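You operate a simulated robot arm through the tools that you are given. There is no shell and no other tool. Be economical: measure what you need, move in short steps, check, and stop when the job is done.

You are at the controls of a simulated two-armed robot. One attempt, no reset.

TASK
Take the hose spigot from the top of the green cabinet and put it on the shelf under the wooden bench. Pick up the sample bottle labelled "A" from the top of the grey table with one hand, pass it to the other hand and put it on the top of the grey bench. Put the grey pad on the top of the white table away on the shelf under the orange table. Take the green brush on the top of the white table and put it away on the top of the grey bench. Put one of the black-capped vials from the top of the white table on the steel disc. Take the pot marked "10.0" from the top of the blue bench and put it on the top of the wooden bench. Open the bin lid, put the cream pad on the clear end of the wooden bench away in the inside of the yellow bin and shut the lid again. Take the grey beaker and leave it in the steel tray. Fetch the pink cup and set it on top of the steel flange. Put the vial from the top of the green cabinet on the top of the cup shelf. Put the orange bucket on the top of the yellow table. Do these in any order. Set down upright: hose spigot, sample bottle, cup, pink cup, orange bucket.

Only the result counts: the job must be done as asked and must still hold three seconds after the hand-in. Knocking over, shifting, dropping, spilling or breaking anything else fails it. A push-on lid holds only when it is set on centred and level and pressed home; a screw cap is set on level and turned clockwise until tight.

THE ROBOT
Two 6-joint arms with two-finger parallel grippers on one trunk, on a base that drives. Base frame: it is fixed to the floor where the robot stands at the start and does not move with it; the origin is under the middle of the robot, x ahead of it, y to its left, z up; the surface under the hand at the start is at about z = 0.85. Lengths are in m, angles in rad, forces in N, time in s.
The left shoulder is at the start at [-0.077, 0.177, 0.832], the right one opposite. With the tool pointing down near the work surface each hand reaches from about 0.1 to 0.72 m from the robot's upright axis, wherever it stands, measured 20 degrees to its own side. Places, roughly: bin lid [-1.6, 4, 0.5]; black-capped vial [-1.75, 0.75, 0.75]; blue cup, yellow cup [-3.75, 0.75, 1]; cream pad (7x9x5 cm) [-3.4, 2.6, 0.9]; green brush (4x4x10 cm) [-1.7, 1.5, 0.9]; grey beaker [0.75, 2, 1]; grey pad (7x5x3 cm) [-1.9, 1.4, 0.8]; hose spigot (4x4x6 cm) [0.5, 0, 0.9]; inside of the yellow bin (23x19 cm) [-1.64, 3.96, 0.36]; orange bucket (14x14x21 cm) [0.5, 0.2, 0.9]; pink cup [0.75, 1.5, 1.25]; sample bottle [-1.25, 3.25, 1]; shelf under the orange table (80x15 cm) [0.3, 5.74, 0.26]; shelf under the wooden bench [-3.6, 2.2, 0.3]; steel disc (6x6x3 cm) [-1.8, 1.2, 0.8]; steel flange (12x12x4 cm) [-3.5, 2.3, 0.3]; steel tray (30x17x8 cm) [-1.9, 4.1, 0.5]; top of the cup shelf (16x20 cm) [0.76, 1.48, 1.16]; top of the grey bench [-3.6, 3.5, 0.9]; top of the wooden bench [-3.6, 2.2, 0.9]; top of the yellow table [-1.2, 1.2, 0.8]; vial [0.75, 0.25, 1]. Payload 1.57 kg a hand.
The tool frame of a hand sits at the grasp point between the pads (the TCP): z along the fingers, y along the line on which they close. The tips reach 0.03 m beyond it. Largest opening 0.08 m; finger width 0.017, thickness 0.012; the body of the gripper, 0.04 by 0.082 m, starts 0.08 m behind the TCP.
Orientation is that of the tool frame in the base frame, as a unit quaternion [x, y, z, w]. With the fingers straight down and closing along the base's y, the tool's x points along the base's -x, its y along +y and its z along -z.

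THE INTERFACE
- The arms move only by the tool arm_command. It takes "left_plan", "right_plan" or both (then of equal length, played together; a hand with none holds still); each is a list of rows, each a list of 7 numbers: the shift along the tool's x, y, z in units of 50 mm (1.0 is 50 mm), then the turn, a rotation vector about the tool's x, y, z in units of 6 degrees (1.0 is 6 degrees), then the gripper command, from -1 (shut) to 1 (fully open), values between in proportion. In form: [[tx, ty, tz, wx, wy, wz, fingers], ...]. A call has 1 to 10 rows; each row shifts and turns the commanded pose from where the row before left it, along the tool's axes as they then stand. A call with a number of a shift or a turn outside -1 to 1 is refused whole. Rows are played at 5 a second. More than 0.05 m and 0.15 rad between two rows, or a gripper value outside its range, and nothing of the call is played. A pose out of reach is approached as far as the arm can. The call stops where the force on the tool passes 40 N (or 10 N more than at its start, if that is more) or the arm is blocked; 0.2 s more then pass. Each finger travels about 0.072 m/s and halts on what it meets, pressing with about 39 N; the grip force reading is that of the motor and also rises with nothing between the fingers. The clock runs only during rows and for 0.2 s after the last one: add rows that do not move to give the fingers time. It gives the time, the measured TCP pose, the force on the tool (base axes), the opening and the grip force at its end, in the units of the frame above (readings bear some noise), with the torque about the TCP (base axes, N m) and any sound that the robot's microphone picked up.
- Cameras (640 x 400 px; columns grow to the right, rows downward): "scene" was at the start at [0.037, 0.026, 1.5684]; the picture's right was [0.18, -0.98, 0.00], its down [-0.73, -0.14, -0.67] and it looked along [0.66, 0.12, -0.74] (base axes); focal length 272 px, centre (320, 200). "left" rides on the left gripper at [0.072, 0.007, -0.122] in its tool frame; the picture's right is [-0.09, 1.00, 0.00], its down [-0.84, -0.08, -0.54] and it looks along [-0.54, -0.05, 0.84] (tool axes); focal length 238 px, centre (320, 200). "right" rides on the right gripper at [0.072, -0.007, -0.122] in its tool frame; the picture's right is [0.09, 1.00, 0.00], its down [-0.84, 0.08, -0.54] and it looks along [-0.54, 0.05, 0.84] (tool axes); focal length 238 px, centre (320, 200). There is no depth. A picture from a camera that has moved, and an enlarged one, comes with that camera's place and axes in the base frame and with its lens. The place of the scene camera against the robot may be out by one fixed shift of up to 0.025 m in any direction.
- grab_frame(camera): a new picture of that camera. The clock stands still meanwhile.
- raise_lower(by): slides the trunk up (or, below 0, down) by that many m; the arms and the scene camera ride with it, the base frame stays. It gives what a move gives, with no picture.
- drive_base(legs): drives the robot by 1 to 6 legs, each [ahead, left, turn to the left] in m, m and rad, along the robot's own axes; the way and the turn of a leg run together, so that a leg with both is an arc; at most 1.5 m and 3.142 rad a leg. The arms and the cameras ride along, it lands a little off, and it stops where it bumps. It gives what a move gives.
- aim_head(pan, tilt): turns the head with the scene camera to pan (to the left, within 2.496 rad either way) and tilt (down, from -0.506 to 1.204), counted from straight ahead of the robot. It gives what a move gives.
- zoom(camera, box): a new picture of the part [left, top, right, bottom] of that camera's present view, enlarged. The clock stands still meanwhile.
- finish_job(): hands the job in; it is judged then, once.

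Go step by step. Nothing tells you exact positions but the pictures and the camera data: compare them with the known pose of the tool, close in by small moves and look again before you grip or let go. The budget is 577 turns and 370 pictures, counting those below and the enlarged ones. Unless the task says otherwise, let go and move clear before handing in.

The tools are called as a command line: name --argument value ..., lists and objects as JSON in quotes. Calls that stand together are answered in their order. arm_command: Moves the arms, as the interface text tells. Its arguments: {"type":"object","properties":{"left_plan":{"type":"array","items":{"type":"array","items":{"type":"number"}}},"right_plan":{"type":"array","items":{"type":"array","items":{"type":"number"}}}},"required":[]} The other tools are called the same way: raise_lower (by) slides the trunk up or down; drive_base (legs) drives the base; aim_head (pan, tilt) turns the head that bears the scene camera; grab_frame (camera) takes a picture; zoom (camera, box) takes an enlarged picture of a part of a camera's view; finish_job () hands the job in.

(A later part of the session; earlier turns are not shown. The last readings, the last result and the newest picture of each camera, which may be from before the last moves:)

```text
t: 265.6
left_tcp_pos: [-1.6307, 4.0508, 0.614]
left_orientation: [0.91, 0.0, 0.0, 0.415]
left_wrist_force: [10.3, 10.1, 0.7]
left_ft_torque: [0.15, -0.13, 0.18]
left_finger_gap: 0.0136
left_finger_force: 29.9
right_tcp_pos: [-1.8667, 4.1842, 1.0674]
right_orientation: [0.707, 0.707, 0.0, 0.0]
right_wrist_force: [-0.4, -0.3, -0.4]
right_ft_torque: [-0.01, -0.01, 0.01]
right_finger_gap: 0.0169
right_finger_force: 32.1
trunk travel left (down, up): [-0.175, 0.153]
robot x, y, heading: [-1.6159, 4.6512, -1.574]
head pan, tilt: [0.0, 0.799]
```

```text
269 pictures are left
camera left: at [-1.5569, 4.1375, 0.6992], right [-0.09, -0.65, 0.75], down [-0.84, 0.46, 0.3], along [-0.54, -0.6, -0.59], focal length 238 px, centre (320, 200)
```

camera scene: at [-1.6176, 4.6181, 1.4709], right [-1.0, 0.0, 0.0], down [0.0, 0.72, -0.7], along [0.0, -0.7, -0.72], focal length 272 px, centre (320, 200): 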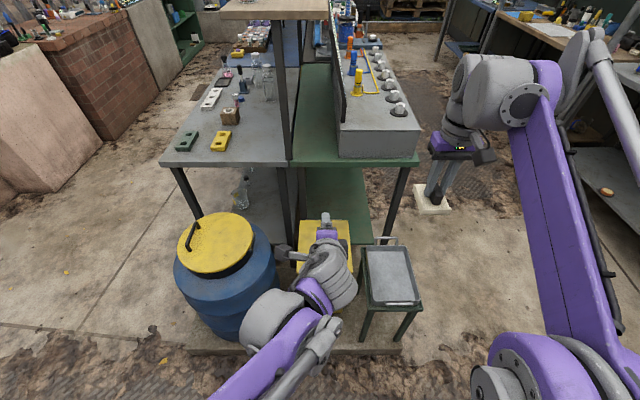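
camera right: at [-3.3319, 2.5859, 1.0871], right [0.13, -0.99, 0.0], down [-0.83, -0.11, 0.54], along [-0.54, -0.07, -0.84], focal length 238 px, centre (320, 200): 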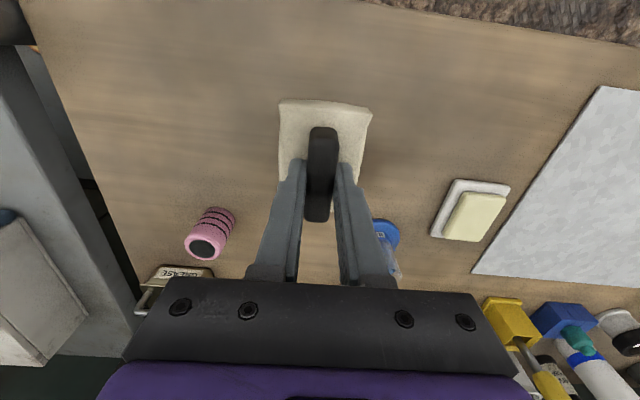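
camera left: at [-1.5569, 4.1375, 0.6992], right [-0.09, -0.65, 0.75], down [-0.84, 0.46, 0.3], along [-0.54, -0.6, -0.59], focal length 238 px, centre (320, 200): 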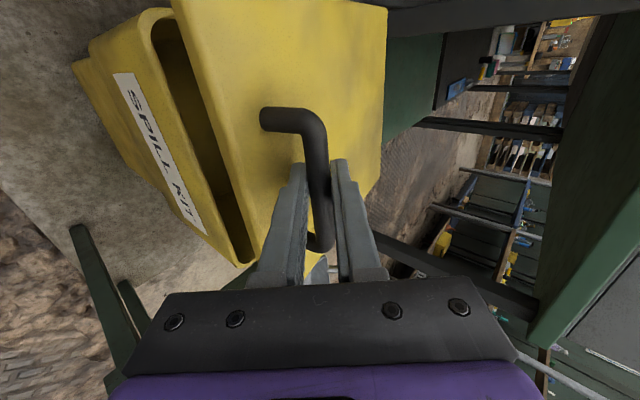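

Lid is lifting. Continue along the arc.

arm_command --left_plan '[[0, 0.4, -0.13, 0.5, 0, 0, -1], [0, 0.4, -0.13, 0.5, 0, 0, -1], [0, 0.41, -0.11, 0.5, 0, 0, -1], [0, 0.41, -0.11, 0.5, 0, 0, -1], [0, 0, 0, 0, 0, 0, -1]]'

grab_frame --camera "scene"

```text
t: 266.8
left_tcp_pos: [-1.6306, 4.0056, 0.6854]
left_orientation: [0.949, 0.001, -0.001, 0.316]
left_wrist_force: [7.3, -14.9, -14.3]
left_ft_torque: [-0.02, -0.08, 0.12]
left_finger_gap: 0.0136
left_finger_force: 30.0
right_tcp_pos: [-1.8662, 4.1818, 1.0666]
right_orientation: [0.707, 0.707, 0.001, 0.0]
right_wrist_force: [0.4, -0.2, 0.4]
right_ft_torque: [0.02, 0.0, 0.01]
right_finger_gap: 0.0167
right_finger_force: 32.0
trunk travel left (down, up): [-0.175, 0.153]
robot x, y, heading: [-1.6187, 4.6513, -1.57]
head pan, tilt: [0.0, 0.799]
```

```text
268 pictures are left
camera scene: at [-1.6175, 4.6145, 1.4707], right [-1.0, 0.0, 0.0], down [0.0, 0.72, -0.7], along [0.0, -0.7, -0.72], focal length 272 px, centre (320, 200)
```

scene: 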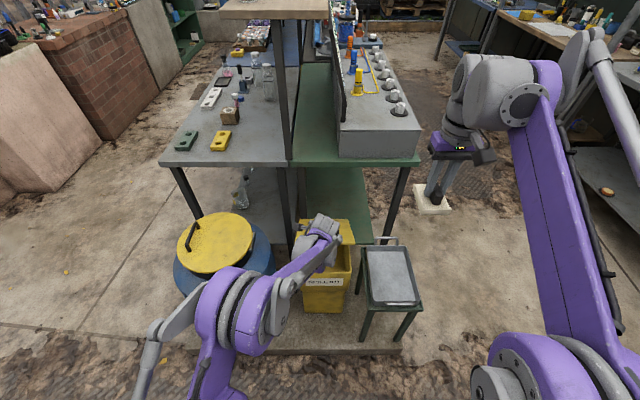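

arm_command --left_plan '[[0, 0.42, 0.05, 0.5, 0, 0, -1], [0, 0.42, 0.02, 0.5, 0, 0, -1], [0, 0.43, 0.0, 0.5, 0, 0, -1], [0, 0.43, 0.0, 0.5, 0, 0, -1], [0, 0, 0, 0, 0, 0, -1]]'

```text
t: 268.0
left_tcp_pos: [-1.6325, 3.9358, 0.733]
left_orientation: [0.976, -0.002, -0.001, 0.218]
left_wrist_force: [-3.9, 12.6, 25.5]
left_ft_torque: [0.03, 0.18, 0.01]
left_finger_gap: 0.0137
left_finger_force: 30.4
right_tcp_pos: [-1.868, 4.1864, 1.07]
right_orientation: [0.708, 0.706, -0.001, 0.001]
right_wrist_force: [0.2, 0.2, -0.8]
right_ft_torque: [-0.01, -0.05, -0.02]
right_finger_gap: 0.0171
right_finger_force: 32.3
trunk travel left (down, up): [-0.175, 0.153]
robot x, y, heading: [-1.6165, 4.6508, -1.572]
head pan, tilt: [0.0, 0.799]
```

arm_command --left_plan '[[0, 0.43, -0.08, 0.5, 0, 0, -1], [0, 0.43, 0.0, 0.5, 0, 0, -1], [0, 0, 0, 0, 0, 0, -1]]'

grab_frame --camera "scene"

grab_frame --camera "left"

```text
t: 268.8
left_tcp_pos: [-1.6262, 3.9227, 0.7435]
left_orientation: [0.986, -0.001, -0.001, 0.164]
left_wrist_force: [-21.3, -6.8, -18.1]
left_ft_torque: [0.0, 0.12, 0.08]
left_finger_gap: 0.0131
left_finger_force: 29.8
left hand out of reach, approached as far as the arm can: row 2
right_tcp_pos: [-1.8692, 4.1821, 1.067]
right_orientation: [0.707, 0.707, 0.001, 0.0]
right_wrist_force: [-0.4, -0.6, 0.0]
right_ft_torque: [-0.01, 0.0, -0.02]
right_finger_gap: 0.017
right_finger_force: 32.4
trunk travel left (down, up): [-0.175, 0.153]
robot x, y, heading: [-1.6213, 4.6493, -1.568]
head pan, tilt: [0.0, 0.799]
```

```text
267 pictures are left
camera scene: at [-1.6204, 4.6151, 1.4707], right [-1.0, 0.0, 0.0], down [0.0, 0.72, -0.7], along [0.0, -0.7, -0.72], focal length 272 px, centre (320, 200)
```

scene: 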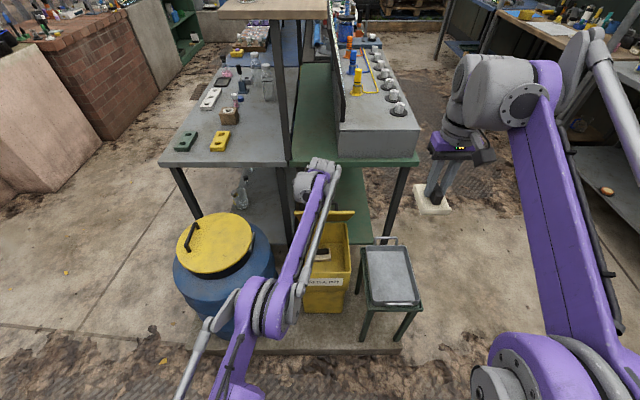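

```text
266 pictures are left
camera left: at [-1.5538, 3.9557, 0.861], right [-0.09, -0.94, 0.32], down [-0.84, 0.25, 0.49], along [-0.54, -0.22, -0.81], focal length 238 px, centre (320, 200)
```

left: 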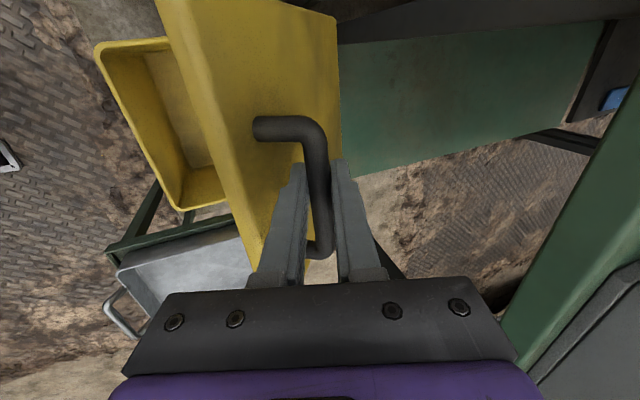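

Lid is about 55° open. I'll test whether it holds by itself by loosening the grip slightly (fingers still around the bar).

arm_command --left_plan '[[0, 0, 0, 0, 0, 0, -0.5], [0, 0, 0, 0, 0, 0, -0.4], [0, 0, 0, 0, 0, 0, -0.3], [0, 0, 0, 0, 0, 0, -0.3]]'

grab_frame --camera "left"

```text
t: 269.8
left_tcp_pos: [-1.6247, 3.9244, 0.7448]
left_orientation: [0.986, -0.001, -0.001, 0.166]
left_wrist_force: [1.0, 0.2, 0.4]
left_ft_torque: [0.05, 0.03, 0.0]
left_finger_gap: 0.0279
left_finger_force: 0.0
right_tcp_pos: [-1.8671, 4.1845, 1.0674]
right_orientation: [0.708, 0.707, 0.0, 0.0]
right_wrist_force: [-0.3, 0.1, -1.0]
right_ft_torque: [-0.01, 0.0, 0.03]
right_finger_gap: 0.0169
right_finger_force: 32.4
trunk travel left (down, up): [-0.175, 0.153]
robot x, y, heading: [-1.6183, 4.6496, -1.575]
head pan, tilt: [0.0, 0.799]
```

```text
265 pictures are left
camera left: at [-1.5506, 3.9573, 0.8631], right [-0.09, -0.94, 0.32], down [-0.84, 0.25, 0.49], along [-0.54, -0.23, -0.81], focal length 238 px, centre (320, 200)
```

left: 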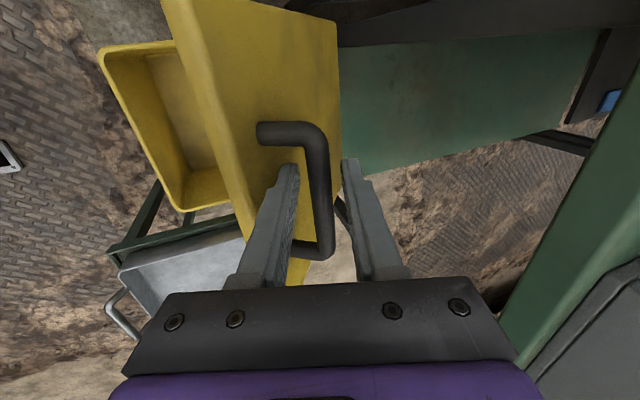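

The lid stays put by itself (friction hinge). I'll back the left hand off, move the base closer, and then push the lid further open.

arm_command --left_plan '[[0, 0, -0.6, 0, 0, 0, -0.1], [0, 0, -1, 0, 0, 0, -0.1], [0, 0, -1, 0, 0, 0, -0.1], [0, -0.9, 0, 0, 0, 0, -0.5], [0, -0.9, 0, 0, 0, 0, -1], [0, -0.9, 0, 0, 0, 0, -1], [0, -0.9, 0, 0, 0, 0, -1]]'

drive_base --legs '[[0.12, 0, 0]]'

grab_frame --camera "scene"

grab_frame --camera "left"

```text
t: 271.4
left_tcp_pos: [-1.6259, 4.1379, 0.809]
left_orientation: [0.986, 0.0, 0.0, 0.165]
left_wrist_force: [-0.1, -0.4, 0.7]
left_ft_torque: [-0.01, 0.0, -0.01]
left_finger_gap: 0.0
left_finger_force: 21.6
right_tcp_pos: [-1.8666, 4.1845, 1.0674]
right_orientation: [0.708, 0.707, 0.001, -0.001]
right_wrist_force: [0.1, 0.6, -0.9]
right_ft_torque: [-0.03, 0.03, -0.02]
right_finger_gap: 0.017
right_finger_force: 32.2
trunk travel left (down, up): [-0.175, 0.153]
robot x, y, heading: [-1.6163, 4.6562, -1.571]
head pan, tilt: [0.0, 0.799]
```

```text
t: 272.6
left_tcp_pos: [-1.6269, 4.017, 0.8087]
left_orientation: [0.986, -0.001, 0.0, 0.164]
left_wrist_force: [0.9, -0.6, -0.3]
left_ft_torque: [0.01, 0.0, 0.01]
left_finger_gap: 0.0
left_finger_force: 21.3
right_tcp_pos: [-1.8674, 4.0653, 1.068]
right_orientation: [0.708, 0.706, 0.001, -0.001]
right_wrist_force: [-0.2, -0.3, 0.6]
right_ft_torque: [-0.02, 0.02, -0.03]
right_finger_gap: 0.0169
right_finger_force: 32.4
trunk travel left (down, up): [-0.175, 0.153]
robot x, y, heading: [-1.6188, 4.5352, -1.572]
head pan, tilt: [0.0, 0.799]
```

```text
264 pictures are left
camera scene: at [-1.6184, 4.4981, 1.4709], right [-1.0, 0.0, 0.0], down [0.0, 0.72, -0.7], along [0.0, -0.7, -0.72], focal length 272 px, centre (320, 200)
```

scene: 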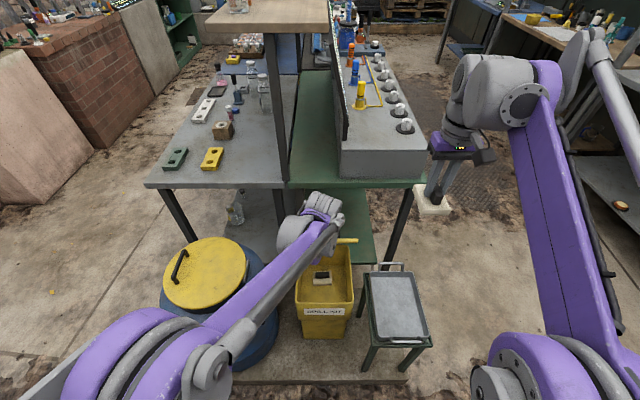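

```text
263 pictures are left
camera left: at [-1.5533, 4.0502, 0.9269], right [-0.09, -0.94, 0.32], down [-0.84, 0.25, 0.49], along [-0.54, -0.22, -0.81], focal length 238 px, centre (320, 200)
```

left: 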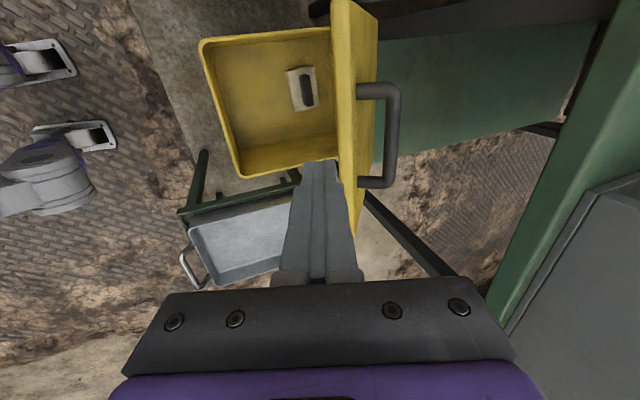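

The bin already holds another pad; the lid is ~62° open. I'll push it further with the left fingertips for clearance.

arm_command --left_plan '[[0, -0.32, 0.93, 0, 0, 0, -1], [0, 0.72, 0.247, 0, 0, 0, -1], [0, 0.72, 0.247, 0, 0, 0, -1], [0, 0.5, 0.17, 0, 0, 0, -1], [0, 0.5, 0.17, 0, 0, 0, -1], [0, 0, 0, 0, 0, 0, -1]]'

grab_frame --camera "left"

grab_frame --camera "scene"

```text
t: 274.0
left_tcp_pos: [-1.627, 3.8895, 0.7612]
left_orientation: [0.986, -0.002, 0.0, 0.165]
left_wrist_force: [0.9, -0.5, 0.0]
left_ft_torque: [-0.03, 0.02, -0.01]
left_finger_gap: 0.0001
left_finger_force: 21.3
right_tcp_pos: [-1.8689, 4.067, 1.0681]
right_orientation: [0.708, 0.706, -0.001, 0.0]
right_wrist_force: [-0.3, 0.2, -0.5]
right_ft_torque: [0.0, 0.0, 0.01]
right_finger_gap: 0.0173
right_finger_force: 31.5
trunk travel left (down, up): [-0.175, 0.153]
robot x, y, heading: [-1.6175, 4.5315, -1.573]
head pan, tilt: [0.0, 0.799]
```

```text
262 pictures are left
camera left: at [-1.5534, 3.9226, 0.8787], right [-0.09, -0.94, 0.33], down [-0.84, 0.25, 0.49], along [-0.54, -0.23, -0.81], focal length 238 px, centre (320, 200)
```

left: 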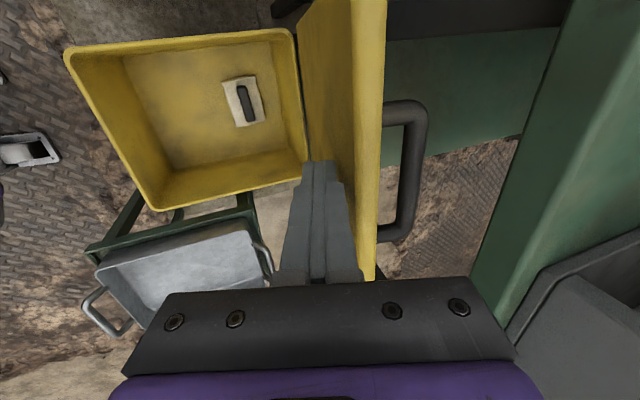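

```text
261 pictures are left
camera scene: at [-1.6183, 4.5002, 1.4709], right [-1.0, 0.0, 0.0], down [0.0, 0.72, -0.7], along [0.0, -0.7, -0.72], focal length 272 px, centre (320, 200)
```

scene: 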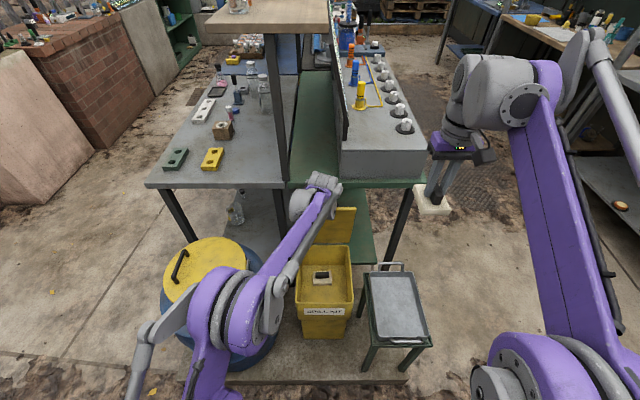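

arm_command --left_plan '[[0, -0.72, -0.247, 0, 0, 0, -1], [0, -0.72, -0.247, 0, 0, 0, -1], [0, -0.72, -0.247, 0, 0, 0, -1], [0, -0.72, -0.247, 0, 0, 0, -1], [0.9, 0, -0.4, 0, 0, 0, -1], [0.9, 0, -0.4, 0, 0, 0, -1], [1, 0, 0, 0, 0, 0, -1], [1, 0, 0, 0, 0, 0, -1], [1, 0, 0, 0, 0, 0, -1]]'

arm_command --right_plan '[[-0.2, 0.92, 0, 0, 0, 0, -1], [-0.2, 0.92, 0, 0, 0, 0, -1], [-0.25, 0.92, 0, 0, 0, 0, -1], [-0.25, 0.92, 0, 0, 0, 0, -1], [-0.25, 0.92, 0, 0, 0, 0, -1], [0, 0, 0.95, 0, 0, 0, -1], [0, 0, 0.95, 0, 0, 0, -1], [0, 0, 0.95, 0, 0, 0, -1], [0, 0, 0.95, 0, 0, 0, -1], [0, 0, 0, 0, 0, 0, -1]]'

grab_frame --camera "right"

grab_frame --camera "scene"

```text
t: 276.0
left_tcp_pos: [-1.3831, 4.0556, 0.7943]
left_orientation: [0.986, 0.0, 0.0, 0.165]
left_wrist_force: [0.7, 1.2, 0.5]
left_ft_torque: [0.01, 0.0, 0.01]
left_finger_gap: 0.0
left_finger_force: 21.5
right_tcp_pos: [-1.8677, 4.0652, 1.0679]
right_orientation: [0.708, 0.706, -0.001, 0.0]
right_wrist_force: [-0.2, -0.1, -0.7]
right_ft_torque: [-0.03, 0.04, 0.0]
right_finger_gap: 0.0172
right_finger_force: 32.2
trunk travel left (down, up): [-0.175, 0.153]
robot x, y, heading: [-1.6151, 4.5327, -1.577]
head pan, tilt: [0.0, 0.799]
```

```text
t: 278.2
left_tcp_pos: [-1.3861, 4.0561, 0.7939]
left_orientation: [0.986, -0.002, -0.001, 0.165]
left_wrist_force: [0.9, -0.2, -0.4]
left_ft_torque: [0.04, -0.01, -0.03]
left_finger_gap: 0.0
left_finger_force: 21.2
right_tcp_pos: [-1.6507, 4.0122, 0.8772]
right_orientation: [0.708, 0.706, 0.0, -0.001]
right_wrist_force: [-1.0, -0.3, -0.9]
right_ft_torque: [0.02, 0.02, 0.03]
right_finger_gap: 0.017
right_finger_force: 32.3
right hand out of reach, approached as far as the arm can: row 5
trunk travel left (down, up): [-0.175, 0.153]
robot x, y, heading: [-1.6188, 4.5325, -1.569]
head pan, tilt: [0.0, 0.799]
```

```text
260 pictures are left
camera right: at [-1.6562, 4.0859, 0.999], right [1.0, 0.09, 0.0], down [0.07, -0.84, 0.54], along [0.05, -0.54, -0.84], focal length 238 px, centre (320, 200)
```

right: 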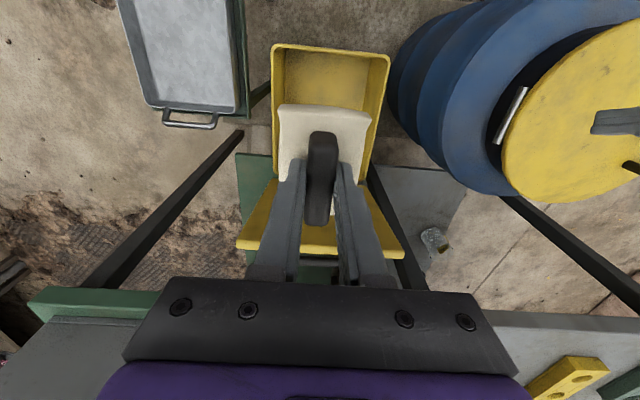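

```text
259 pictures are left
camera scene: at [-1.6184, 4.4993, 1.4709], right [-1.0, 0.0, 0.0], down [0.0, 0.72, -0.7], along [0.0, -0.7, -0.72], focal length 272 px, centre (320, 200)
```

scene: 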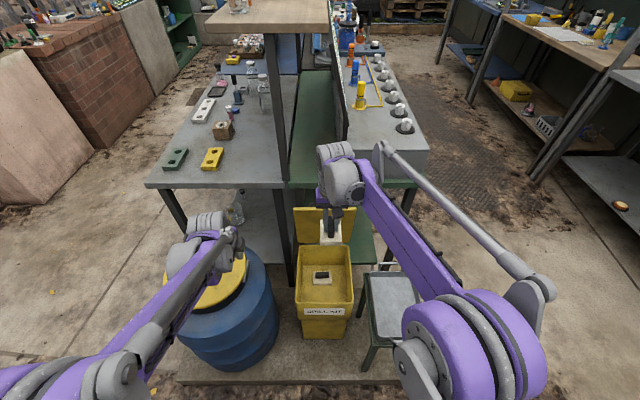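

arm_command --right_plan '[[0, 0.15, 0.9, 0, 0, 0, -1], [0, 0.15, 0.9, 0, 0, 0, -1], [0, 0, 0.95, 0, 0, 0, -1], [0, 0, 0.95, 0, 0, 0, -1], [0, 0, 0.95, 0, 0, 0, -1], [0, 0, 0.95, 0, 0, 0, -1], [0, 0, 0, 0, 0, 0, -1]]'

grab_frame --camera "right"

```text
t: 279.8
left_tcp_pos: [-1.3848, 4.0563, 0.7947]
left_orientation: [0.986, -0.001, -0.001, 0.165]
left_wrist_force: [0.0, 0.2, 0.2]
left_ft_torque: [0.01, 0.0, 0.0]
left_finger_gap: 0.0
left_finger_force: 21.4
right_tcp_pos: [-1.6363, 4.0139, 0.5963]
right_orientation: [0.708, 0.706, 0.001, 0.0]
right_wrist_force: [0.3, 0.0, -0.1]
right_ft_torque: [0.0, -0.01, 0.0]
right_finger_gap: 0.0169
right_finger_force: 31.9
trunk travel left (down, up): [-0.175, 0.153]
robot x, y, heading: [-1.6223, 4.5326, -1.571]
head pan, tilt: [0.0, 0.799]
```

```text
258 pictures are left
camera right: at [-1.6412, 4.087, 0.7186], right [1.0, 0.09, 0.0], down [0.07, -0.84, 0.54], along [0.05, -0.54, -0.84], focal length 238 px, centre (320, 200)
```

right: 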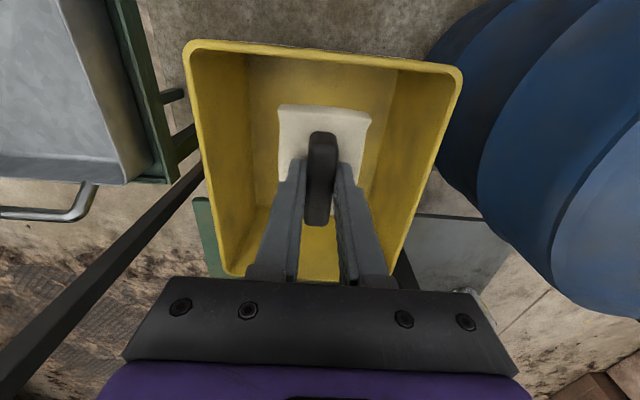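

arm_command --right_plan '[[0, 0, 0.9, 0, 0, 0, -1], [0, 0, 0.9, 0, 0, 0, -1], [0, 0, 0.9, 0, 0, 0, -1], [0, 0, 0.6, 0, 0, 0, -1], [0, 0, 0, 0, 0, 0, -1]]'

grab_frame --camera "right"

grab_frame --camera "scene"

```text
t: 281.0
left_tcp_pos: [-1.3859, 4.0565, 0.7941]
left_orientation: [0.986, -0.002, 0.0, 0.165]
left_wrist_force: [-0.1, 0.1, 0.4]
left_ft_torque: [0.01, 0.0, -0.01]
left_finger_gap: 0.0
left_finger_force: 21.4
right_tcp_pos: [-1.6363, 4.0135, 0.4327]
right_orientation: [0.708, 0.706, -0.001, -0.001]
right_wrist_force: [-0.1, 0.7, -0.5]
right_ft_torque: [-0.02, 0.01, 0.01]
right_finger_gap: 0.0168
right_finger_force: 32.3
trunk travel left (down, up): [-0.175, 0.153]
robot x, y, heading: [-1.6193, 4.5346, -1.571]
head pan, tilt: [0.0, 0.799]
```

```text
257 pictures are left
camera right: at [-1.6419, 4.0863, 0.5544], right [1.0, 0.09, 0.0], down [0.07, -0.84, 0.54], along [0.05, -0.54, -0.84], focal length 238 px, centre (320, 200)
```

right: 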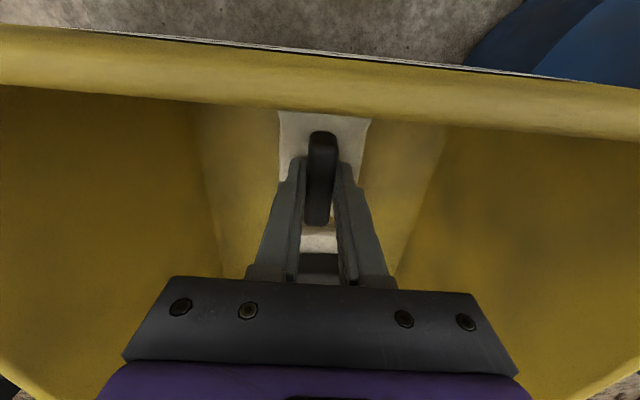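

```text
256 pictures are left
camera scene: at [-1.6184, 4.4991, 1.4709], right [-1.0, 0.0, 0.0], down [0.0, 0.72, -0.7], along [0.0, -0.7, -0.72], focal length 272 px, centre (320, 200)
```

scene: 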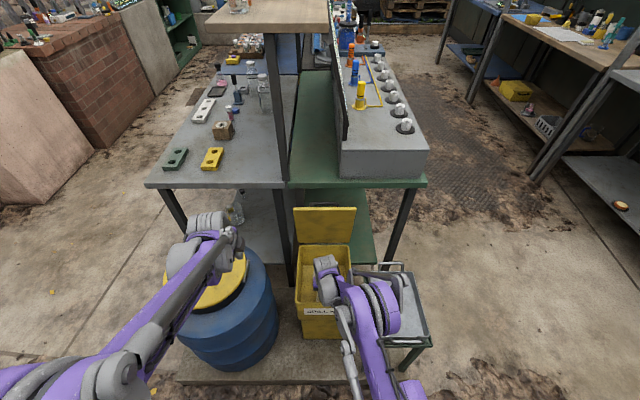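

arm_command --right_plan '[[-0.2, 0, 0.25, 0, 0, 0, -1], [0, 0, 0, 0, 0, 0, -0.3], [0, 0, 0, 0, 0, 0, 0], [0, 0, 0, 0, 0, 0, 0], [0, 0, -0.5, 0, 0, 0, 0], [0, 0, -1, 0, 0, 0, 0], [0, 0, -1, 0, 0, 0, 0], [0, 0, -1, 0, 0, 0, 0]]'

grab_frame --camera "right"

```text
t: 282.8
left_tcp_pos: [-1.3851, 4.0558, 0.7941]
left_orientation: [0.986, -0.002, -0.001, 0.164]
left_wrist_force: [0.7, 0.1, -1.0]
left_ft_torque: [-0.01, 0.0, 0.03]
left_finger_gap: 0.0
left_finger_force: 21.3
right_tcp_pos: [-1.6346, 4.0009, 0.5946]
right_orientation: [0.709, 0.706, 0.0, 0.0]
right_wrist_force: [-0.4, 0.2, 0.0]
right_ft_torque: [0.01, 0.01, 0.03]
right_finger_gap: 0.0398
right_finger_force: 0.1
trunk travel left (down, up): [-0.175, 0.153]
robot x, y, heading: [-1.6237, 4.5333, -1.571]
head pan, tilt: [0.0, 0.799]
```

```text
255 pictures are left
camera right: at [-1.6398, 4.0741, 0.7169], right [1.0, 0.09, 0.0], down [0.08, -0.84, 0.54], along [0.05, -0.54, -0.84], focal length 238 px, centre (320, 200)
```

right: 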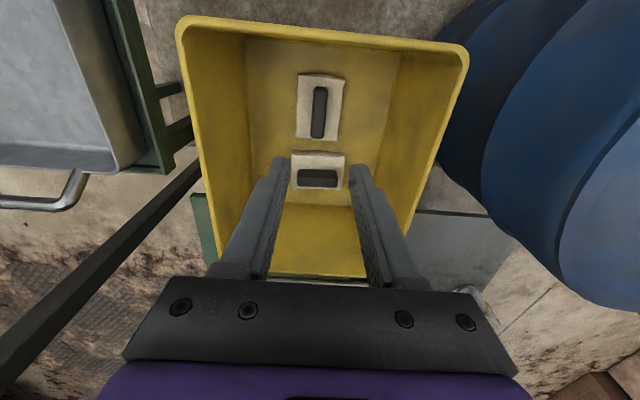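

Both pads lie in the bin. Now withdraw the right hand, and bring the left hand over the lid's top edge to close it.

arm_command --right_plan '[[0, 0, -1, 0, 0, 0, 0], [0, 0, -1, 0, 0, 0, 0], [0, 0, -1, 0, 0, 0, 0], [0, 0, -1, 0, 0, 0, 0], [0, 0, -1, 0, 0, 0, 0], [0.5, -0.8, -0.2, 0, 0, 0, 0], [0.5, -0.8, 0, 0, 0, 0, 0], [0.5, -0.8, 0, 0, 0, 0, 0], [0, -0.8, 0, 0, 0, 0, 0], [0, -0.8, 0, 0, 0, 0, 0]]'

arm_command --left_plan '[[0, 0.32, -0.94, 0, 0, 0, 0.2], [0, 0.32, -0.94, 0, 0, 0, 0.2], [-0.88, 0, 0, 0, 0, 0, 0.2], [-0.88, 0, 0, 0, 0, 0, 0.2], [-0.88, 0, 0, 0, 0, 0, 0.2], [-0.88, 0, 0, 0, 0, 0, 0.2], [0, 0.92, 0.31, 0, 0, 0, 0.2], [0, 0.92, 0.31, 0, 0, 0, 0.2], [0, 0.6, 0.2, 0, 0, 0, 0.2], [0, 0, 0, 0, 0, 0, 0.2]]'

grab_frame --camera "left"

grab_frame --camera "scene"

```text
t: 285.0
left_tcp_pos: [-1.3849, 4.0549, 0.7947]
left_orientation: [0.986, -0.002, 0.0, 0.165]
left_wrist_force: [-0.7, 0.1, -0.6]
left_ft_torque: [0.03, 0.01, -0.01]
left_finger_gap: 0.0002
left_finger_force: 21.3
right_tcp_pos: [-1.8366, 4.0755, 0.8547]
right_orientation: [0.708, 0.707, 0.001, 0.0]
right_wrist_force: [-0.2, 1.2, 0.4]
right_ft_torque: [-0.04, -0.03, 0.01]
right_finger_gap: 0.0398
right_finger_force: 0.1
trunk travel left (down, up): [-0.175, 0.153]
robot x, y, heading: [-1.6173, 4.5288, -1.573]
head pan, tilt: [0.0, 0.799]
```

```text
t: 287.2
left_tcp_pos: [-1.5642, 3.9259, 0.8985]
left_orientation: [0.986, -0.002, -0.001, 0.165]
left_wrist_force: [0.4, -0.2, 1.1]
left_ft_torque: [0.0, 0.05, 0.02]
left_finger_gap: 0.048
left_finger_force: 0.1
right_tcp_pos: [-1.8359, 4.0764, 0.8547]
right_orientation: [0.708, 0.706, -0.001, 0.0]
right_wrist_force: [0.4, 0.7, 0.0]
right_ft_torque: [0.01, 0.01, 0.02]
right_finger_gap: 0.0399
right_finger_force: 0.1
trunk travel left (down, up): [-0.175, 0.153]
robot x, y, heading: [-1.6195, 4.5305, -1.568]
head pan, tilt: [0.0, 0.799]
```

```text
254 pictures are left
camera left: at [-1.4917, 3.9591, 1.0168], right [-0.1, -0.94, 0.32], down [-0.84, 0.25, 0.49], along [-0.54, -0.22, -0.81], focal length 238 px, centre (320, 200)
```

left: 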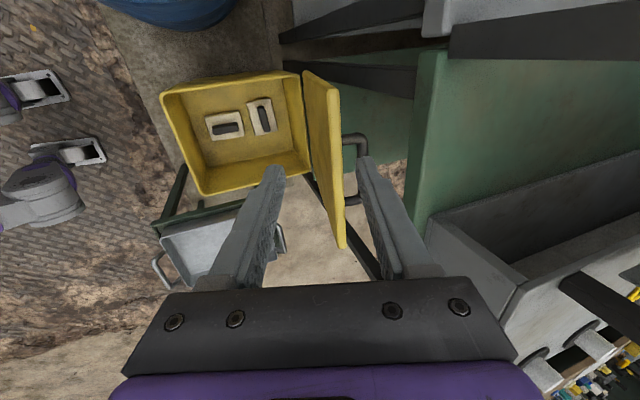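

```text
253 pictures are left
camera scene: at [-1.6184, 4.4995, 1.4709], right [-1.0, 0.0, 0.0], down [0.0, 0.72, -0.7], along [0.0, -0.7, -0.72], focal length 272 px, centre (320, 200)
```

scene: 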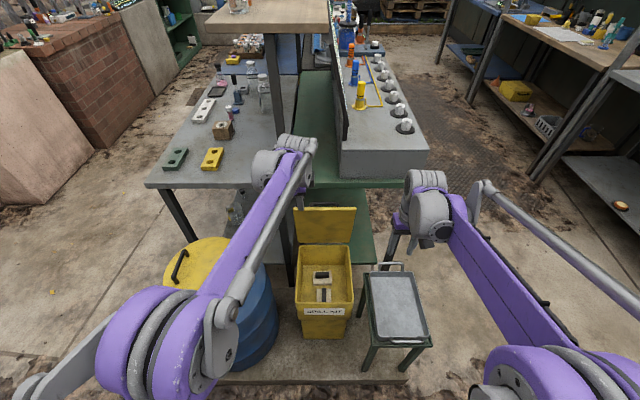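

arm_command --left_plan '[[0, 0.15, 0.85, 0, 0, 0, 0.2], [0, 0.15, 0.85, 0, 0, 0, 0.2], [0, 0, 0.8, 0, 0, 0, 0.2], [0, 0, 0, 0, 0, 0, 0.2]]'

grab_frame --camera "left"

```text
t: 288.2
left_tcp_pos: [-1.5658, 3.8716, 0.7848]
left_orientation: [0.986, -0.001, 0.0, 0.164]
left_wrist_force: [-0.3, -1.0, 0.8]
left_ft_torque: [0.0, -0.04, -0.01]
left_finger_gap: 0.048
left_finger_force: 0.0
right_tcp_pos: [-1.8353, 4.0766, 0.8547]
right_orientation: [0.708, 0.706, 0.0, 0.001]
right_wrist_force: [0.3, 0.2, 0.1]
right_ft_torque: [0.01, 0.02, 0.03]
right_finger_gap: 0.04
right_finger_force: 0.0
trunk travel left (down, up): [-0.175, 0.153]
robot x, y, heading: [-1.6193, 4.5298, -1.572]
head pan, tilt: [0.0, 0.799]
```

```text
252 pictures are left
camera left: at [-1.4916, 3.9046, 0.9028], right [-0.1, -0.94, 0.32], down [-0.84, 0.25, 0.49], along [-0.54, -0.22, -0.81], focal length 238 px, centre (320, 200)
```

left: 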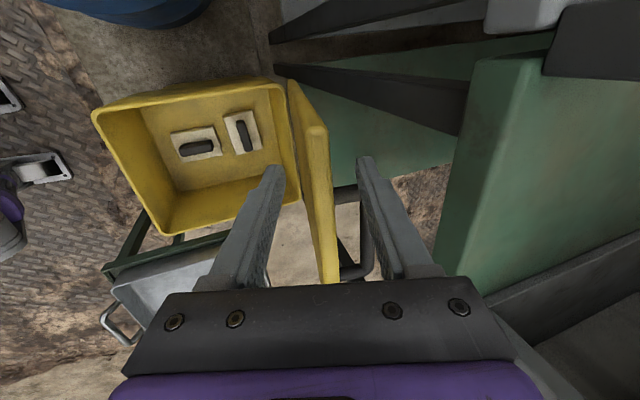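

arm_command --left_plan '[[0, -0.6, 0.0, 0, 0, 0, 0.2], [0, -0.6, 0.05, 0, 0, 0, 0.2], [0, -0.6, 0.05, 0, 0, 0, 0.2], [0, -0.6, 0.05, 0, 0, 0, 0.2], [0, -0.6, 0.05, 0, 0, 0, 0.2], [0, 0, 0, 0, 0, 0, 0.2]]'

grab_frame --camera "left"

```text
t: 289.6
left_tcp_pos: [-1.5608, 4.0077, 0.726]
left_orientation: [0.986, -0.002, 0.0, 0.165]
left_wrist_force: [-0.5, -0.4, 0.3]
left_ft_torque: [0.03, -0.03, 0.01]
left_finger_gap: 0.048
left_finger_force: 0.0
right_tcp_pos: [-1.8346, 4.0758, 0.8548]
right_orientation: [0.709, 0.706, -0.001, 0.0]
right_wrist_force: [-0.4, 0.0, 0.5]
right_ft_torque: [0.02, 0.03, 0.04]
right_finger_gap: 0.04
right_finger_force: 0.2
trunk travel left (down, up): [-0.175, 0.153]
robot x, y, heading: [-1.6181, 4.5314, -1.576]
head pan, tilt: [0.0, 0.799]
```

```text
251 pictures are left
camera left: at [-1.4876, 4.041, 0.8451], right [-0.09, -0.94, 0.32], down [-0.84, 0.25, 0.49], along [-0.54, -0.22, -0.81], focal length 238 px, centre (320, 200)
```

left: 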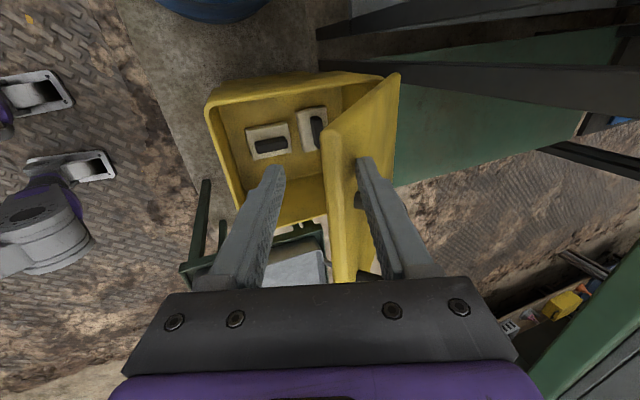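

arm_command --left_plan '[[0, -0.6, 0.18, 0, 0, 0, 0.2], [0, -0.6, 0.2, 0, 0, 0, 0.2], [0, -0.4, 0.2, 0, 0, 0, 0.2], [0, 0, 0, 0, 0, 0, 0.2]]'

grab_frame --camera "left"

```text
t: 290.6
left_tcp_pos: [-1.5619, 4.0741, 0.6733]
left_orientation: [0.986, -0.002, -0.001, 0.165]
left_wrist_force: [0.6, 0.4, -0.2]
left_ft_torque: [-0.02, 0.0, 0.01]
left_finger_gap: 0.0482
left_finger_force: 0.1
right_tcp_pos: [-1.836, 4.0771, 0.8541]
right_orientation: [0.708, 0.706, 0.0, 0.0]
right_wrist_force: [-0.5, -0.4, 0.0]
right_ft_torque: [-0.01, 0.04, 0.0]
right_finger_gap: 0.04
right_finger_force: 0.0
trunk travel left (down, up): [-0.175, 0.153]
robot x, y, heading: [-1.6207, 4.5321, -1.572]
head pan, tilt: [0.0, 0.799]
```

```text
250 pictures are left
camera left: at [-1.4878, 4.1071, 0.7905], right [-0.09, -0.94, 0.32], down [-0.84, 0.25, 0.49], along [-0.54, -0.22, -0.81], focal length 238 px, centre (320, 200)
```

left: 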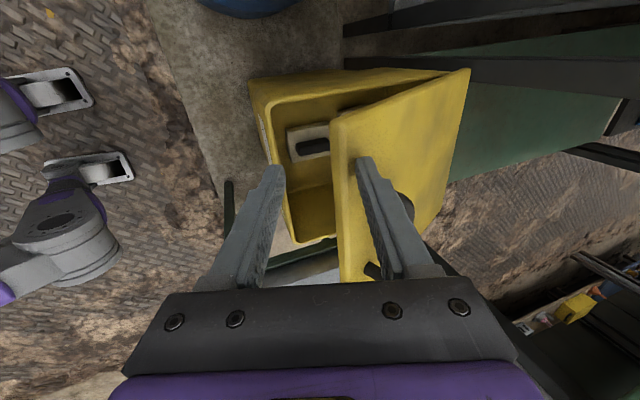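

arm_command --left_plan '[[0, 0, -0.7, 0, 0, 0, 0.2], [0, 0, -0.8, 0, 0, 0, -0.5], [0, 0.57, 0.2, 0, 0, 0, -1], [0, 0.57, 0.2, 0, 0, 0, -1], [0, 0, 0, 0, 0, 0, -1], [0, -0.22, 0.64, 0, 0, 0, -1], [0, -0.22, 0.64, 0, 0, 0, -1], [0, -0.22, 0.64, 0, 0, 0, -1], [0, -0.22, 0.64, 0, 0, 0, -1]]'

grab_frame --camera "left"

```text
t: 292.6
left_tcp_pos: [-1.5623, 4.0405, 0.607]
left_orientation: [0.986, -0.003, -0.001, 0.165]
left_wrist_force: [0.4, 0.1, 0.0]
left_ft_torque: [0.03, -0.02, -0.02]
left_finger_gap: 0.0002
left_finger_force: 21.4
right_tcp_pos: [-1.8361, 4.0764, 0.8544]
right_orientation: [0.708, 0.706, 0.0, 0.0]
right_wrist_force: [-0.3, 0.6, 0.1]
right_ft_torque: [0.0, -0.01, 0.0]
right_finger_gap: 0.0401
right_finger_force: 0.1
trunk travel left (down, up): [-0.175, 0.153]
robot x, y, heading: [-1.617, 4.5335, -1.57]
head pan, tilt: [0.0, 0.799]
```

```text
249 pictures are left
camera left: at [-1.4898, 4.0727, 0.7246], right [-0.09, -0.94, 0.32], down [-0.84, 0.25, 0.49], along [-0.54, -0.22, -0.81], focal length 238 px, centre (320, 200)
```

left: 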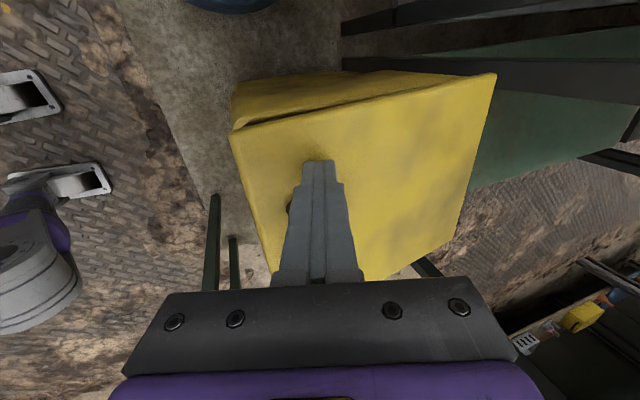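

Nearly shut; press down to close fully.

arm_command --left_plan '[[0, -0.16, 0.47, 0, 0, 0, -1], [0, -0.1, 0.3, 0, 0, 0, -1], [0, -0.07, 0.19, 0, 0, 0, -1], [0, -0.07, 0.19, 0, 0, 0, -1], [0, 0, 0, 0, 0, 0, -1]]'

grab_frame --camera "left"

```text
t: 293.4
left_tcp_pos: [-1.564, 4.0399, 0.5673]
left_orientation: [0.986, -0.002, -0.001, 0.168]
left_wrist_force: [1.3, 4.3, 28.4]
left_ft_torque: [0.14, -0.04, 0.01]
left_finger_gap: 0.0001
left_finger_force: 21.1
right_tcp_pos: [-1.8349, 4.0754, 0.8552]
right_orientation: [0.709, 0.705, 0.0, 0.001]
right_wrist_force: [-0.1, -0.3, -0.7]
right_ft_torque: [-0.01, -0.01, 0.01]
right_finger_gap: 0.0401
right_finger_force: 0.1
trunk travel left (down, up): [-0.175, 0.153]
robot x, y, heading: [-1.6191, 4.5298, -1.572]
head pan, tilt: [0.0, 0.799]
stopped in row 3 (left hand): the force on the tool passed its limit at 55 N (the readings are from after the stop); the commanded pose is now the measured one
```

```text
248 pictures are left
camera left: at [-1.4903, 4.0735, 0.6839], right [-0.1, -0.94, 0.33], down [-0.84, 0.26, 0.49], along [-0.54, -0.23, -0.81], focal length 238 px, centre (320, 200)
```

left: 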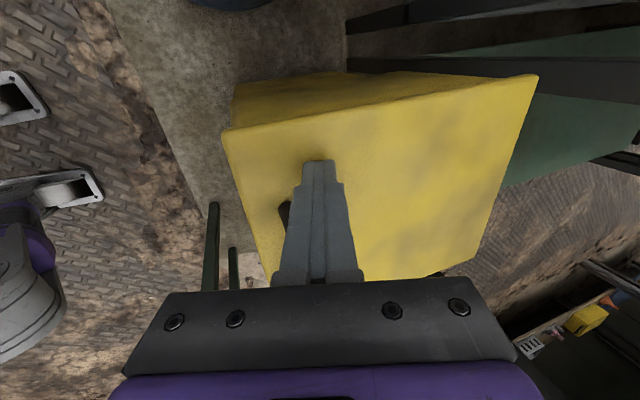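

Lid is shut. Lift the left hand away, back off, and drive round to the east side of the grey table.

arm_command --left_plan '[[0, 0, -1, 0, 0, 0, -1], [0, 0, -1, 0, 0, 0, -1], [0, 0, -1, 0, 0, 0, -1], [0, 0, -1, 0, 0, 0, -1], [0, 0, -1, 0, 0, 0, 0], [0, -0.9, 0.0, 0, 0, 0, 0.5]]'

grab_frame --camera "scene"

drive_base --legs '[[-0.4, 0, 0], [0, 1.15, 0]]'

raise_lower --by 0.15

drive_base --legs '[[1.4, 0, 0]]'

aim_head --pan -0.9 --tilt 0.6

grab_frame --camera "scene"

```text
t: 294.8
left_tcp_pos: [-1.5623, 4.1635, 0.7876]
left_orientation: [0.986, -0.001, 0.0, 0.167]
left_wrist_force: [-1.0, -0.6, -0.6]
left_ft_torque: [-0.01, 0.02, -0.01]
left_finger_gap: 0.06
left_finger_force: 0.0
right_tcp_pos: [-1.8361, 4.0762, 0.8542]
right_orientation: [0.708, 0.706, -0.001, 0.0]
right_wrist_force: [0.1, 0.7, -0.2]
right_ft_torque: [-0.03, 0.0, 0.01]
right_finger_gap: 0.0396
right_finger_force: 0.1
trunk travel left (down, up): [-0.175, 0.153]
robot x, y, heading: [-1.6209, 4.5316, -1.57]
head pan, tilt: [0.0, 0.799]
```

```text
247 pictures are left
camera scene: at [-1.6182, 4.4997, 1.4709], right [-1.0, 0.0, 0.0], down [0.0, 0.72, -0.7], along [0.0, -0.7, -0.72], focal length 272 px, centre (320, 200)
```

scene: 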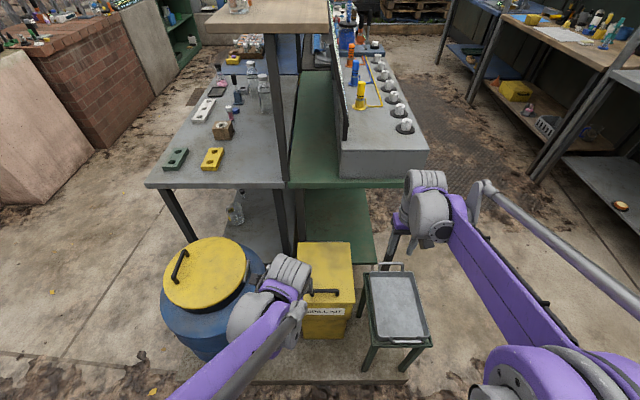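

```text
t: 307.2
left_tcp_pos: [-0.4241, 4.5431, 0.7853]
left_orientation: [0.986, -0.014, -0.002, 0.167]
left_wrist_force: [0.7, -0.1, 0.4]
left_ft_torque: [0.0, 0.0, 0.0]
left_finger_gap: 0.0601
left_finger_force: 0.2
right_tcp_pos: [-0.6996, 4.4625, 0.8536]
right_orientation: [0.716, 0.698, -0.001, -0.001]
right_wrist_force: [-0.5, -0.4, -0.4]
right_ft_torque: [0.01, -0.02, 0.0]
right_finger_gap: 0.0399
right_finger_force: 0.0
trunk travel left (down, up): [-0.175, 0.153]
robot x, y, heading: [-0.4672, 4.9112, -1.602]
head pan, tilt: [0.0, 0.799]
```

```text
t: 308.9
left_tcp_pos: [-0.4243, 4.5424, 0.9367]
left_orientation: [0.986, -0.014, -0.002, 0.167]
left_wrist_force: [-1.2, -0.1, 0.6]
left_ft_torque: [0.01, 0.0, 0.0]
left_finger_gap: 0.0598
left_finger_force: 0.1
right_tcp_pos: [-0.6999, 4.4625, 1.0041]
right_orientation: [0.717, 0.697, 0.0, 0.0]
right_wrist_force: [-0.9, 0.2, -0.5]
right_ft_torque: [0.01, -0.02, -0.01]
right_finger_gap: 0.04
right_finger_force: 0.0
trunk travel left (down, up): [-0.325, 0.003]
robot x, y, heading: [-0.4739, 4.9122, -1.592]
head pan, tilt: [0.0, 0.799]
```

```text
t: 316.0
left_tcp_pos: [-0.4705, 3.1317, 0.9367]
left_orientation: [0.986, -0.018, -0.003, 0.166]
left_wrist_force: [-0.7, 0.0, -0.8]
left_ft_torque: [0.0, 0.02, 0.01]
left_finger_gap: 0.0602
left_finger_force: 0.0
right_tcp_pos: [-0.7471, 3.054, 1.0052]
right_orientation: [0.72, 0.694, 0.0, 0.0]
right_wrist_force: [-0.1, -0.1, -0.6]
right_ft_torque: [0.01, 0.01, 0.01]
right_finger_gap: 0.0395
right_finger_force: 0.1
trunk travel left (down, up): [-0.325, 0.003]
robot x, y, heading: [-0.5174, 3.503, -1.606]
head pan, tilt: [0.0, 0.799]
```

```text
t: 317.2
left_tcp_pos: [-0.4722, 3.132, 0.9363]
left_orientation: [0.986, -0.019, -0.003, 0.167]
left_wrist_force: [-0.2, -0.3, 0.0]
left_ft_torque: [-0.01, 0.03, -0.03]
left_finger_gap: 0.0601
left_finger_force: 0.0
right_tcp_pos: [-0.7478, 3.0538, 1.0037]
right_orientation: [0.719, 0.695, -0.001, -0.001]
right_wrist_force: [0.2, -0.9, -0.1]
right_ft_torque: [-0.01, 0.02, 0.01]
right_finger_gap: 0.0403
right_finger_force: 0.1
trunk travel left (down, up): [-0.325, 0.003]
robot x, y, heading: [-0.5137, 3.5014, -1.603]
head pan, tilt: [-0.901, 0.6]
```

```text
246 pictures are left
camera scene: at [-0.5852, 3.5043, 1.6412], right [-0.59, 0.8, 0.0], down [0.45, 0.34, -0.82], along [-0.66, -0.49, -0.57], focal length 272 px, centre (320, 200)
```

scene: 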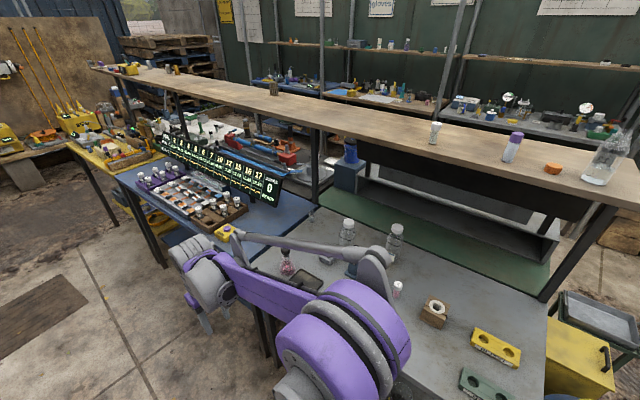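

drive_base --legs '[[0, -0.05, -1.54]]'

aim_head --pan 0.0 --tilt 0.75

grab_frame --camera "scene"

```text
t: 321.3
left_tcp_pos: [-0.9159, 3.4783, 0.9359]
left_orientation: [-0.694, 0.7, 0.118, -0.117]
left_wrist_force: [-0.3, -1.1, 0.3]
left_ft_torque: [-0.03, 0.0, 0.01]
left_finger_gap: 0.0599
left_finger_force: 0.0
right_tcp_pos: [-1.0023, 3.7521, 1.0046]
right_orientation: [1.0, -0.003, 0.0, 0.001]
right_wrist_force: [0.7, -0.3, -0.3]
right_ft_torque: [0.03, 0.04, -0.05]
right_finger_gap: 0.0397
right_finger_force: 0.1
trunk travel left (down, up): [-0.325, 0.003]
robot x, y, heading: [-0.5478, 3.531, 3.134]
head pan, tilt: [-0.901, 0.6]
```

```text
t: 322.5
left_tcp_pos: [-0.9162, 3.4791, 0.9369]
left_orientation: [-0.694, 0.7, 0.119, -0.118]
left_wrist_force: [0.4, 0.1, 0.8]
left_ft_torque: [0.03, -0.06, -0.01]
left_finger_gap: 0.0601
left_finger_force: 0.0
right_tcp_pos: [-1.0016, 3.7524, 1.005]
right_orientation: [1.0, -0.004, 0.0, 0.0]
right_wrist_force: [0.7, 0.1, 1.0]
right_ft_torque: [0.0, 0.01, -0.01]
right_finger_gap: 0.04
right_finger_force: 0.0
trunk travel left (down, up): [-0.325, 0.003]
robot x, y, heading: [-0.5447, 3.531, 3.131]
head pan, tilt: [0.0, 0.75]
```

```text
245 pictures are left
camera scene: at [-0.5857, 3.5457, 1.6283], right [0.01, 1.0, 0.0], down [0.68, -0.01, -0.73], along [-0.73, 0.01, -0.68], focal length 272 px, centre (320, 200)
```

scene: 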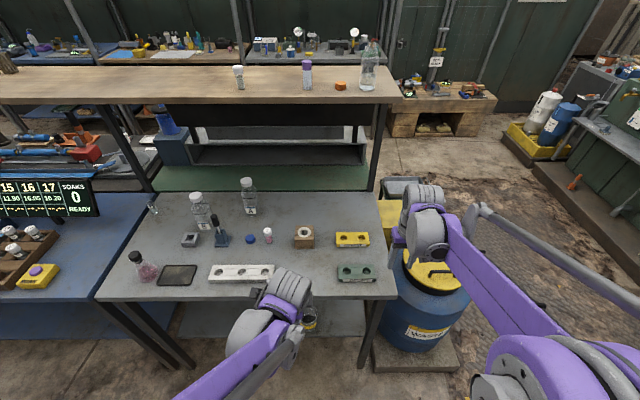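

zoom --camera "scene" --box '[110, 165, 330, 300]'

```text
2.91 times, centred on (220, 232) of scene
camera zoom: at [-0.5857, 3.5457, 1.6283], right [0.01, 1.0, 0.0], down [0.68, -0.01, -0.73], along [-0.73, 0.01, -0.68], focal length 791 px, centre (611, 106)
```

zoom: 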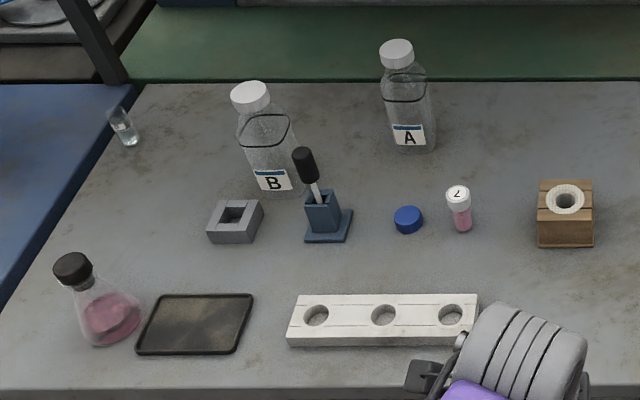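

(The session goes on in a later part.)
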